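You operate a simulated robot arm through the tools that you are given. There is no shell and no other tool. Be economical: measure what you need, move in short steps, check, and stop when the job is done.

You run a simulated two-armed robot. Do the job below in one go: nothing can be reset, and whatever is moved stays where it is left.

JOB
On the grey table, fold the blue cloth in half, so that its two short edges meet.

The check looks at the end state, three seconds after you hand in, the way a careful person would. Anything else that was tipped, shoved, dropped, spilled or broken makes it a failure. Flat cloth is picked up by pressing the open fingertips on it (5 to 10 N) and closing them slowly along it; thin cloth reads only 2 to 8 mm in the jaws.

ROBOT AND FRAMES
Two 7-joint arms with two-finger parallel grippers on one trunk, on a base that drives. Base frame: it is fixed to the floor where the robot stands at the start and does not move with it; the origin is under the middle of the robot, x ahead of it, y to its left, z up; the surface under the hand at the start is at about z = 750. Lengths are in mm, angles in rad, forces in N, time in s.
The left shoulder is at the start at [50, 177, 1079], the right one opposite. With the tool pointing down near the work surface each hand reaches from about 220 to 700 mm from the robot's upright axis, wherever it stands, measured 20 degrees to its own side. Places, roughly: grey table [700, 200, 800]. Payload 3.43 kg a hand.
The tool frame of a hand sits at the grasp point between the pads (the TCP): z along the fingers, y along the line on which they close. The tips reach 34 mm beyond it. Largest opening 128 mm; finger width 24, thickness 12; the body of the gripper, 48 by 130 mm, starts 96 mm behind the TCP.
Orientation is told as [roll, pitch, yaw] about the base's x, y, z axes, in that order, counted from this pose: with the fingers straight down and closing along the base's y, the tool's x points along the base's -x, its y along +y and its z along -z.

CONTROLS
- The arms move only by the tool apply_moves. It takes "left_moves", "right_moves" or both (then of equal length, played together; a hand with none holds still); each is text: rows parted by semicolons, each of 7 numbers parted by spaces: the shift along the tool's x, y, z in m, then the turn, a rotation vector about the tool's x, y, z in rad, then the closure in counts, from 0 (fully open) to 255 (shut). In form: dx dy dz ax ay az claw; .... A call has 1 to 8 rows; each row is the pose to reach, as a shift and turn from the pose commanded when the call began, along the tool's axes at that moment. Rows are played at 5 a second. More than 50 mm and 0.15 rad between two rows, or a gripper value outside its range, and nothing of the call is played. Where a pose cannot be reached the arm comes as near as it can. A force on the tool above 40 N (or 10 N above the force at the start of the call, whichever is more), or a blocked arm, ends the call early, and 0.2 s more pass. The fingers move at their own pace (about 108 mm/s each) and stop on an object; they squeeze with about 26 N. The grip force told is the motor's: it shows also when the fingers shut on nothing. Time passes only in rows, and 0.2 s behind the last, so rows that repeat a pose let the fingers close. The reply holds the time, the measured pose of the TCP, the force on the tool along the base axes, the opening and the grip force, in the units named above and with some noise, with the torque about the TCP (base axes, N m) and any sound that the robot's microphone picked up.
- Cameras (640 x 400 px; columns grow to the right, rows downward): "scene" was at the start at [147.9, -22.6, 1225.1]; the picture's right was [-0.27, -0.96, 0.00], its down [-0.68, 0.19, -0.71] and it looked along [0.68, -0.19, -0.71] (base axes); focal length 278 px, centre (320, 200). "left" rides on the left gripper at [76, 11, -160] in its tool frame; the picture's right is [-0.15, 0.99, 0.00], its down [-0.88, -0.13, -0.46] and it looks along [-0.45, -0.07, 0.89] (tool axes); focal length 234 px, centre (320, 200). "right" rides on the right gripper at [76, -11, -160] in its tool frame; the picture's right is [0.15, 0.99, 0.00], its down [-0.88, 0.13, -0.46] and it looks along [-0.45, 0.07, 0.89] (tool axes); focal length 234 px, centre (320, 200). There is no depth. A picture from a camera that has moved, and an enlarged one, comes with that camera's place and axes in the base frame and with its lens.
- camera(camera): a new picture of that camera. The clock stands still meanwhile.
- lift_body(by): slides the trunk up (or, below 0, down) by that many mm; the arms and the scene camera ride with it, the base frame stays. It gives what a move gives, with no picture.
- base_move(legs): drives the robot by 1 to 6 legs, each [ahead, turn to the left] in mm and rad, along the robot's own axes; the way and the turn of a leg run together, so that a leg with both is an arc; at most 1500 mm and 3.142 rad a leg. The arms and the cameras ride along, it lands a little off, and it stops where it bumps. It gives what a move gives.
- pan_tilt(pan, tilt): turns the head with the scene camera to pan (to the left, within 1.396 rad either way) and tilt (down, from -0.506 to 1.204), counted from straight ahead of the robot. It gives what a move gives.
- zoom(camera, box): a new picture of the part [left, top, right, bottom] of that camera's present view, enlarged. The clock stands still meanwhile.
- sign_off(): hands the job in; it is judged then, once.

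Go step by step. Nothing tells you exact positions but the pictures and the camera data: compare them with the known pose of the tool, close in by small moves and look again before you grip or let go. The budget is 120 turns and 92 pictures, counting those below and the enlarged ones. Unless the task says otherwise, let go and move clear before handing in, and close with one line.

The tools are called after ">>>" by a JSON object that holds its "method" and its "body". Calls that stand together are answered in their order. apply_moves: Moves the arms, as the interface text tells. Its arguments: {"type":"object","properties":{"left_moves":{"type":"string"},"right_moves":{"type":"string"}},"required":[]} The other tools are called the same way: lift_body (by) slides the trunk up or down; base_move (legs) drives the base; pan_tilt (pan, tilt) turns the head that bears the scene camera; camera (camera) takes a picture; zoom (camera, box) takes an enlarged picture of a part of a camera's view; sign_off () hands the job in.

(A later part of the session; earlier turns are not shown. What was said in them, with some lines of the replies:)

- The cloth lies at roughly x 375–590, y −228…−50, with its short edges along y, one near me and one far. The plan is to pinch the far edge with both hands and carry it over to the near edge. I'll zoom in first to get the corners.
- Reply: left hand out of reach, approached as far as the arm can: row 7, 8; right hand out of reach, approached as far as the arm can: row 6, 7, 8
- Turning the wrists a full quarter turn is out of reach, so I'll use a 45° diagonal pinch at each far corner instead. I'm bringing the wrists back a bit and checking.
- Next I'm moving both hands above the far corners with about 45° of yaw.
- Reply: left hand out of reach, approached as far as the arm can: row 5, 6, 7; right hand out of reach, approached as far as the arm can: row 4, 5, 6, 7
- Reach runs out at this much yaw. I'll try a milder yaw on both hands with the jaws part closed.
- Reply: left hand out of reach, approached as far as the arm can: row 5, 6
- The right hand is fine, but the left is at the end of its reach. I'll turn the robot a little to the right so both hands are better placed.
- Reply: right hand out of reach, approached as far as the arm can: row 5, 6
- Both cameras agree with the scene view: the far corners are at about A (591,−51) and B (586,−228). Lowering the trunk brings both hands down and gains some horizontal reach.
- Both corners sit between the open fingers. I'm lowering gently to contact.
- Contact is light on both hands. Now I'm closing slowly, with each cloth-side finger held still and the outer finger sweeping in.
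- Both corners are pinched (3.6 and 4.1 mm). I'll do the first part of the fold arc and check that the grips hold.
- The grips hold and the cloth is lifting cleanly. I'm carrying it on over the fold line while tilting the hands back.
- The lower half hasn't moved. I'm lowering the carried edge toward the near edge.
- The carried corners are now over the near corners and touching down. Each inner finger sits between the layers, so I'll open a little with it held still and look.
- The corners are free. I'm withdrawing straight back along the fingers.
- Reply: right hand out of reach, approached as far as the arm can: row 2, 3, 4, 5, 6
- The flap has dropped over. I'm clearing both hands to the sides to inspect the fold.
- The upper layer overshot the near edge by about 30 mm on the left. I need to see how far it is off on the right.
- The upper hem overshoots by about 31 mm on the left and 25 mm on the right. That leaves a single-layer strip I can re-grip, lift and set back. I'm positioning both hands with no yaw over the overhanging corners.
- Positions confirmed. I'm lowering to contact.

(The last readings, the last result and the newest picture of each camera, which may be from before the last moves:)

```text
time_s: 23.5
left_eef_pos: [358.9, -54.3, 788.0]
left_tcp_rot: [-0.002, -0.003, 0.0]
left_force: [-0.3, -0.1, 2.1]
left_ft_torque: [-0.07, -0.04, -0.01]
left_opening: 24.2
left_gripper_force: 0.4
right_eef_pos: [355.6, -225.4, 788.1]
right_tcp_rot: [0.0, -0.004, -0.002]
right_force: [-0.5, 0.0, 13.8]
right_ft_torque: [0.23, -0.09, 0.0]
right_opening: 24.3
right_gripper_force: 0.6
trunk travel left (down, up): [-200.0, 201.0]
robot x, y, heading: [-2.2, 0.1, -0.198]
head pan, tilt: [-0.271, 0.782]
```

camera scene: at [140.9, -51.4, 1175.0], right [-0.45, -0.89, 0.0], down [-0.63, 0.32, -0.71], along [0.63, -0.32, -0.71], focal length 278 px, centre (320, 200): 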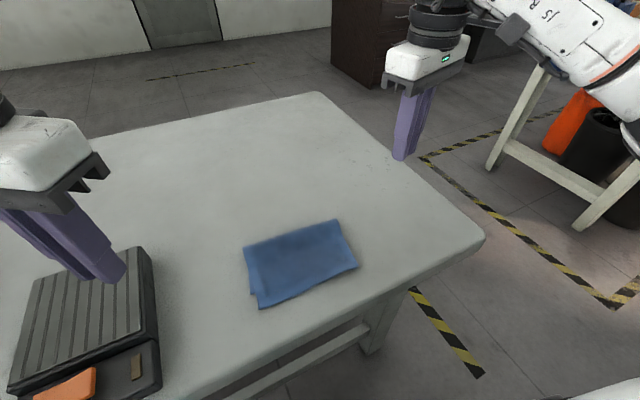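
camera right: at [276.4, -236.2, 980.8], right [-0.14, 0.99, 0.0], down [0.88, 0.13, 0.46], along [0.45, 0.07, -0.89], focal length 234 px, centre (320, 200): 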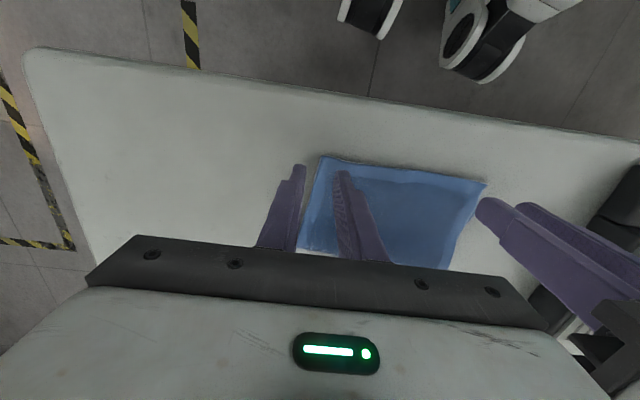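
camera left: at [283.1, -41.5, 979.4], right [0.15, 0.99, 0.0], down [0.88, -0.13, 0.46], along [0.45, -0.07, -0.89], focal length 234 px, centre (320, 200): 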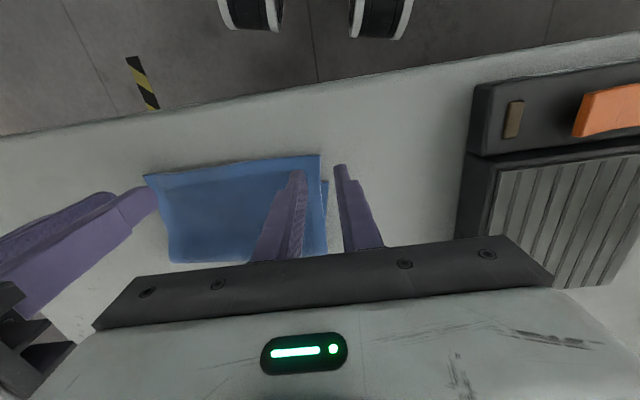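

>>> {"method": "apply_moves", "body": {"left_moves": "0 0 0.0015 0 0 0 207; 0 -0.002 0.002 0 0 0 215; 0 -0.0045 0.002 0 0 0 225; 0 -0.007 0.002 0 0 0 235; 0 -0.009 0.002 0 0 0 245; 0 -0.010 0.002 0 0 0 255; 0 -0.010 0.002 0 0 0 255", "right_moves": "0 0 -0.001 0 0 0 207; 0 0.002 -0.001 0 0 0 215; 0 0.0045 -0.001 0 0 0 225; 0 0.007 -0.001 0 0 0 235; 0 0.009 -0.001 0 0 0 245; 0 0.010 -0.001 0 0 0 255; 0 0.010 -0.001 0 0 0 255"}}

>>> {"method": "zoom", "body": {"camera": "left", "box": [120, 110, 440, 310]}}

>>> {"method": "zoom", "body": {"camera": "right", "box": [220, 110, 540, 310]}}

```text
time_s: 25.1
left_eef_pos: [359.6, -64.5, 786.8]
left_tcp_rot: [0.0, -0.004, -0.001]
left_force: [-1.6, 1.1, 14.9]
left_ft_torque: [-0.06, 0.04, -0.04]
left_opening: 2.6
left_gripper_force: 25.5
right_eef_pos: [352.8, -214.6, 788.1]
right_tcp_rot: [-0.001, -0.004, -0.003]
right_force: [-1.6, -0.8, 7.4]
right_ft_torque: [-0.03, -0.02, 0.02]
right_opening: 2.7
right_gripper_force: 26.0
trunk travel left (down, up): [-200.0, 201.0]
robot x, y, heading: [1.7, -1.8, -0.199]
head pan, tilt: [-0.271, 0.782]
```

```text
2.00 times, centred on (280, 210) of left
camera zoom: at [282.9, -53.5, 945.5], right [0.15, 0.99, 0.0], down [0.88, -0.13, 0.46], along [0.45, -0.07, -0.89], focal length 468 px, centre (400, 180)
```

zoom: 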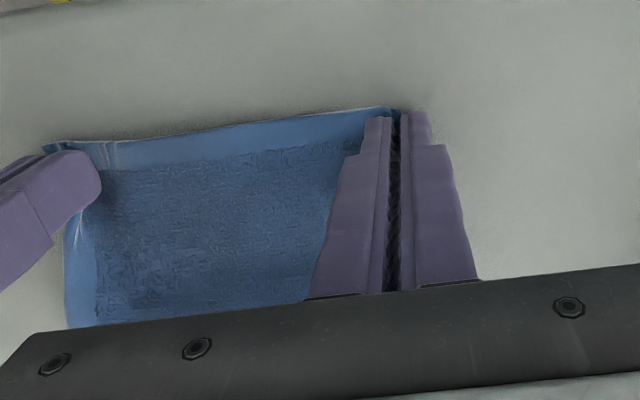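

```text
2.00 times, centred on (380, 210) of right
camera zoom: at [276.6, -225.5, 948.2], right [-0.14, 0.99, 0.0], down [0.88, 0.13, 0.46], along [0.45, 0.07, -0.89], focal length 468 px, centre (200, 180)
```

zoom: 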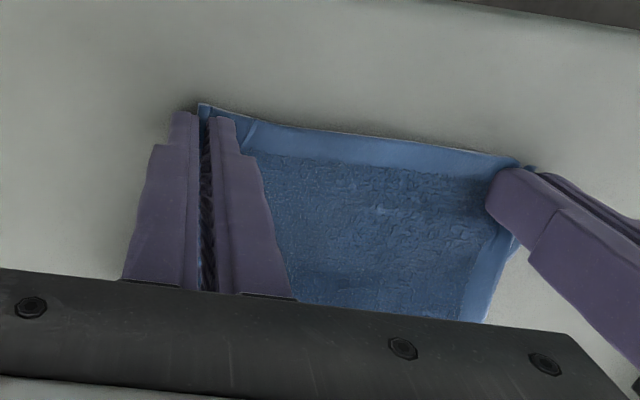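

Both are gripped again. I'm lifting 40 mm to see the lower layer's near edge.

>>> {"method": "apply_moves", "body": {"left_moves": "-0.002 0 -0.015 0 0 0 255; -0.008 0 -0.03 0 0 0 255; -0.016 0 -0.04 0 0 0 255; -0.016 0 -0.04 0 0 0 255", "right_moves": "-0.002 0 -0.015 0 0 0 255; -0.008 0 -0.03 0 0 0 255; -0.016 0 -0.04 0 0 0 255; -0.016 0 -0.04 0 0 0 255"}}

>>> {"method": "camera", "body": {"camera": "left"}}

>>> {"method": "camera", "body": {"camera": "right"}}

>>> {"method": "camera", "body": {"camera": "scene"}}

```text
time_s: 26.1
left_eef_pos: [374.6, -62.9, 825.8]
left_tcp_rot: [-0.001, 0.0, -0.002]
left_force: [0.2, -0.4, 0.8]
left_ft_torque: [0.0, 0.0, 0.01]
left_opening: 2.4
left_gripper_force: 25.7
right_eef_pos: [371.9, -214.7, 830.7]
right_tcp_rot: [-0.001, -0.001, -0.002]
right_force: [-0.3, 0.0, -0.7]
right_ft_torque: [0.02, 0.02, -0.02]
right_opening: 2.5
right_gripper_force: 26.2
trunk travel left (down, up): [-200.0, 201.0]
robot x, y, heading: [-0.9, -2.1, -0.196]
head pan, tilt: [-0.271, 0.782]
```

```text
55 pictures are left
camera left: at [299.2, -53.4, 985.1], right [0.15, 0.99, 0.0], down [0.88, -0.13, 0.46], along [0.45, -0.07, -0.89], focal length 234 px, centre (320, 200)
```

left: 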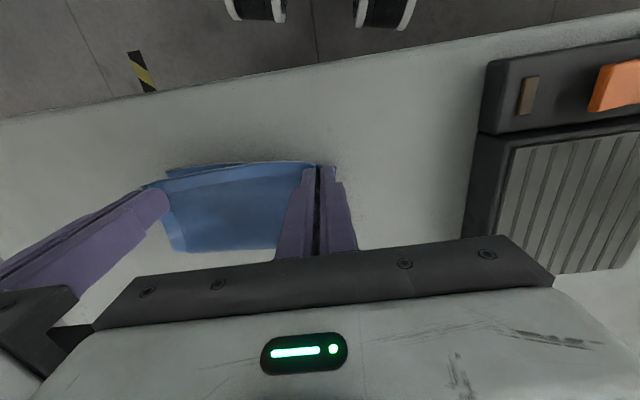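

```text
54 pictures are left
camera right: at [295.3, -225.8, 988.7], right [-0.15, 0.99, 0.0], down [0.88, 0.13, 0.46], along [0.45, 0.07, -0.89], focal length 234 px, centre (320, 200)
```

right: 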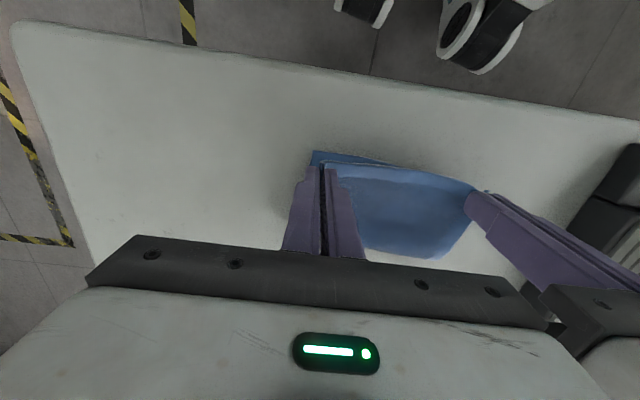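

```text
53 pictures are left
camera scene: at [140.7, -51.5, 1175.1], right [-0.45, -0.89, 0.0], down [-0.63, 0.32, -0.71], along [0.63, -0.32, -0.71], focal length 278 px, centre (320, 200)
```

scene: 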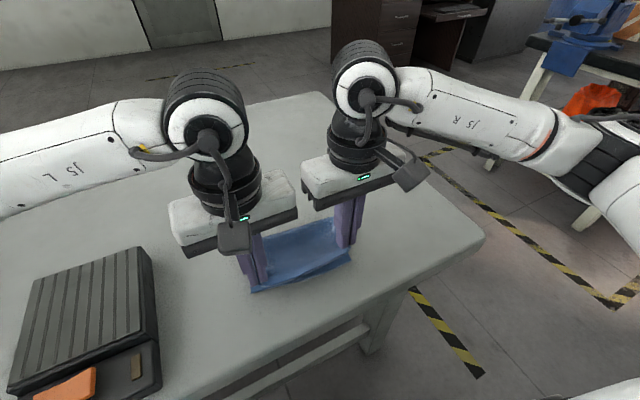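

The lower near corners are now visible: D ≈ (378,−47) and C ≈ (359,−224). I'm placing the upper hem over them and lowering.

>>> {"method": "apply_moves", "body": {"left_moves": "-0.007 0.001 0.006 0 0 0 255; -0.0145 0.002 0.014 0 0 0 255; -0.0145 0.002 0.024 0 0 0 255; -0.0145 0.002 0.033 0 0 0 255; -0.0145 0.002 0.0365 0 0 0 255; -0.0145 0.002 0.0365 0 0 0 255", "right_moves": "0.001 0 0.006 0 0 0 255; 0.0025 0 0.016 0 0 0 255; 0.0025 0 0.028 0 0 0 255; 0.0025 0 0.036 0 0 0 255; 0.0025 0 0.040 0 0 0 255; 0.0025 0 0.040 0 0 0 255"}}

>>> {"method": "zoom", "body": {"camera": "left", "box": [120, 110, 440, 310]}}

>>> {"method": "zoom", "body": {"camera": "right", "box": [220, 110, 540, 310]}}

```text
time_s: 27.5
left_eef_pos: [390.1, -60.6, 789.1]
left_tcp_rot: [-0.003, -0.003, 0.0]
left_force: [-0.3, 0.1, 7.2]
left_ft_torque: [0.0, 0.01, 0.03]
left_opening: 2.5
left_gripper_force: 25.7
right_eef_pos: [368.1, -216.5, 789.8]
right_tcp_rot: [0.0, -0.003, -0.002]
right_force: [0.7, -0.9, 8.3]
right_ft_torque: [0.02, -0.03, 0.0]
right_opening: 2.4
right_gripper_force: 25.9
trunk travel left (down, up): [-200.0, 201.0]
robot x, y, heading: [-0.1, 0.2, -0.203]
head pan, tilt: [-0.271, 0.782]
```

```text
2.00 times, centred on (280, 210) of left
camera zoom: at [313.6, -51.0, 948.2], right [0.15, 0.99, 0.0], down [0.88, -0.13, 0.46], along [0.45, -0.07, -0.89], focal length 468 px, centre (400, 180)
```

zoom: 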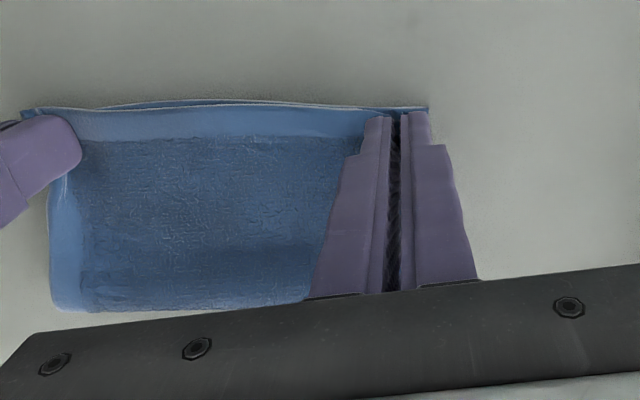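

```text
2.00 times, centred on (380, 210) of right
camera zoom: at [291.4, -226.4, 948.6], right [-0.14, 0.99, 0.0], down [0.88, 0.13, 0.46], along [0.45, 0.07, -0.89], focal length 468 px, centre (200, 180)
```

zoom: 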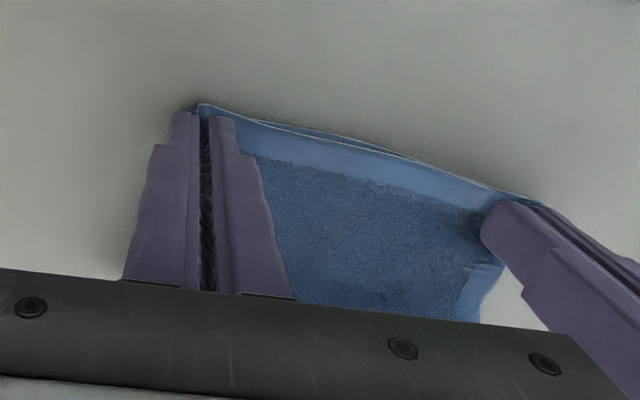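

Both hems coincide closely now. I'm opening and lifting straight up.

>>> {"method": "apply_moves", "body": {"left_moves": "0 0.001 0 0 0 0 245; 0 0.003 -0.001 0 0 0 230; 0 0.005 -0.001 0 0 0 215; 0 0.005 -0.001 0 0 0 215; 0 0.005 -0.02 0 0 0 215; 0 0.005 -0.05 0 0 0 215; 0 0.005 -0.09 0 0 0 215; 0 0.005 -0.13 0 0 0 215", "right_moves": "0 -0.001 0 0 0 0 245; 0 -0.003 -0.001 0 0 0 230; 0 -0.005 -0.001 0 0 0 215; 0 -0.005 -0.001 0 0 0 215; 0 -0.005 -0.02 0 0 0 215; 0 -0.005 -0.05 0 0 0 215; 0 -0.005 -0.09 0 0 0 215; 0 -0.005 -0.13 0 0 0 215"}}

>>> {"method": "zoom", "body": {"camera": "left", "box": [120, 110, 440, 310]}}

>>> {"method": "zoom", "body": {"camera": "right", "box": [220, 110, 540, 310]}}

>>> {"method": "camera", "body": {"camera": "scene"}}

```text
time_s: 29.3
left_eef_pos: [389.4, -57.8, 918.6]
left_tcp_rot: [0.003, 0.001, 0.0]
left_force: [-0.1, 0.7, 0.5]
left_ft_torque: [0.0, 0.01, 0.01]
left_opening: 20.0
left_gripper_force: 0.1
right_eef_pos: [367.6, -221.9, 918.7]
right_tcp_rot: [0.0, 0.0, 0.0]
right_force: [-0.6, 0.0, 0.3]
right_ft_torque: [0.03, -0.01, 0.01]
right_opening: 20.1
right_gripper_force: 0.0
trunk travel left (down, up): [-200.0, 201.0]
robot x, y, heading: [1.2, -3.3, -0.202]
head pan, tilt: [-0.271, 0.782]
```

```text
2.00 times, centred on (280, 210) of left
camera zoom: at [313.9, -47.3, 1078.0], right [0.15, 0.99, 0.0], down [0.88, -0.13, 0.46], along [0.45, -0.07, -0.89], focal length 468 px, centre (400, 180)
```

zoom: 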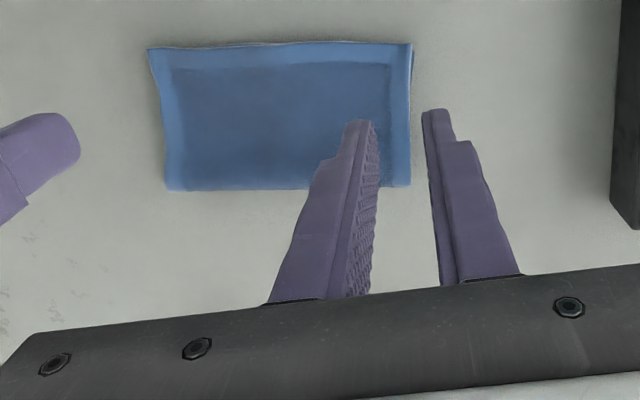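

```text
2.00 times, centred on (380, 210) of right
camera zoom: at [291.2, -231.7, 1077.3], right [-0.15, 0.99, 0.0], down [0.88, 0.13, 0.46], along [0.45, 0.07, -0.89], focal length 468 px, centre (200, 180)
```

zoom: 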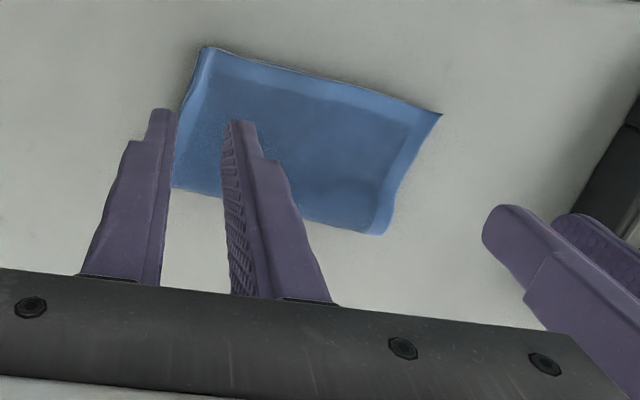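

```text
48 pictures are left
camera scene: at [140.4, -51.5, 1175.1], right [-0.45, -0.89, 0.0], down [-0.63, 0.32, -0.71], along [0.63, -0.32, -0.7], focal length 278 px, centre (320, 200)
```

scene: 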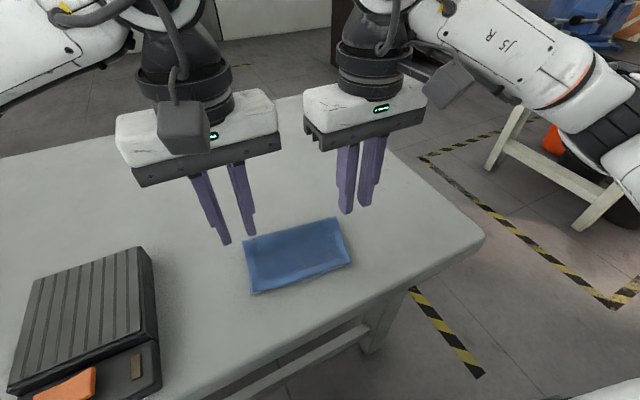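

>>> {"method": "zoom", "body": {"camera": "scene", "box": [230, 205, 374, 305]}}

>>> {"method": "zoom", "body": {"camera": "right", "box": [290, 120, 450, 240]}}

>>> {"method": "zoom", "body": {"camera": "left", "box": [180, 115, 340, 215]}}

```text
4.00 times, centred on (302, 255) of scene
camera zoom: at [140.4, -51.5, 1175.1], right [-0.45, -0.89, 0.0], down [-0.63, 0.32, -0.71], along [0.63, -0.32, -0.7], focal length 1111 px, centre (392, -20)
```

zoom: 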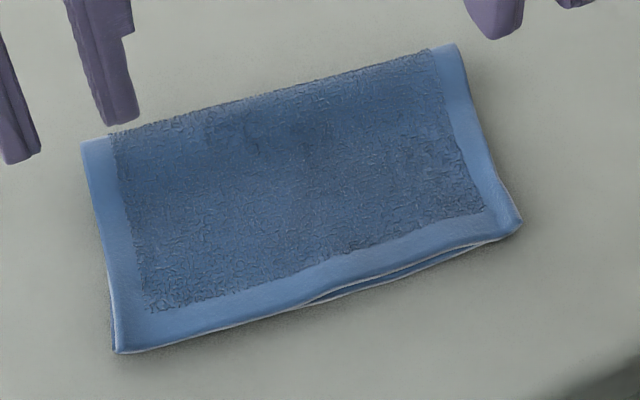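

```text
3.33 times, centred on (370, 180) of right
camera zoom: at [291.2, -231.7, 1077.3], right [-0.15, 0.99, 0.0], down [0.88, 0.13, 0.46], along [0.45, 0.07, -0.89], focal length 781 px, centre (153, 267)
```

zoom: 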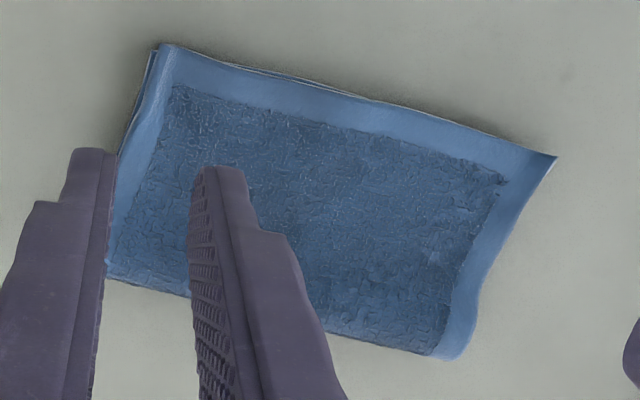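

```text
4.00 times, centred on (260, 165) of left
camera zoom: at [313.9, -47.3, 1078.0], right [0.15, 0.99, 0.0], down [0.88, -0.13, 0.46], along [0.45, -0.07, -0.89], focal length 937 px, centre (560, 340)
```

zoom: 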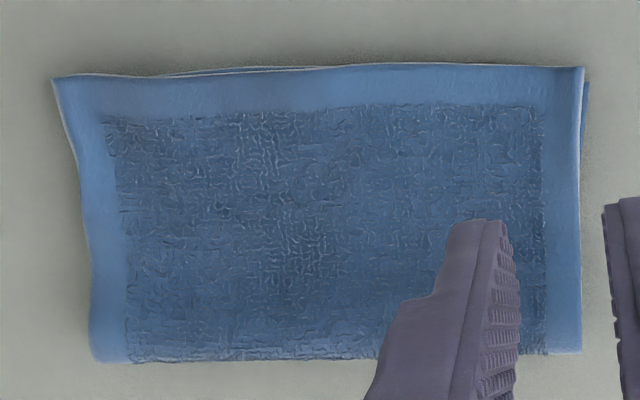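

The two short edges now meet within a few millimetres. The fold lies flat, both hands are clear and nothing else was touched, so I'm handing in.

>>> {"method": "sign_off", "body": {}}

```text
The job is handed in.
```

The blue cloth is folded in half on the grey table with its two short edges meeting within a few millimetres, and nothing else was disturbed.
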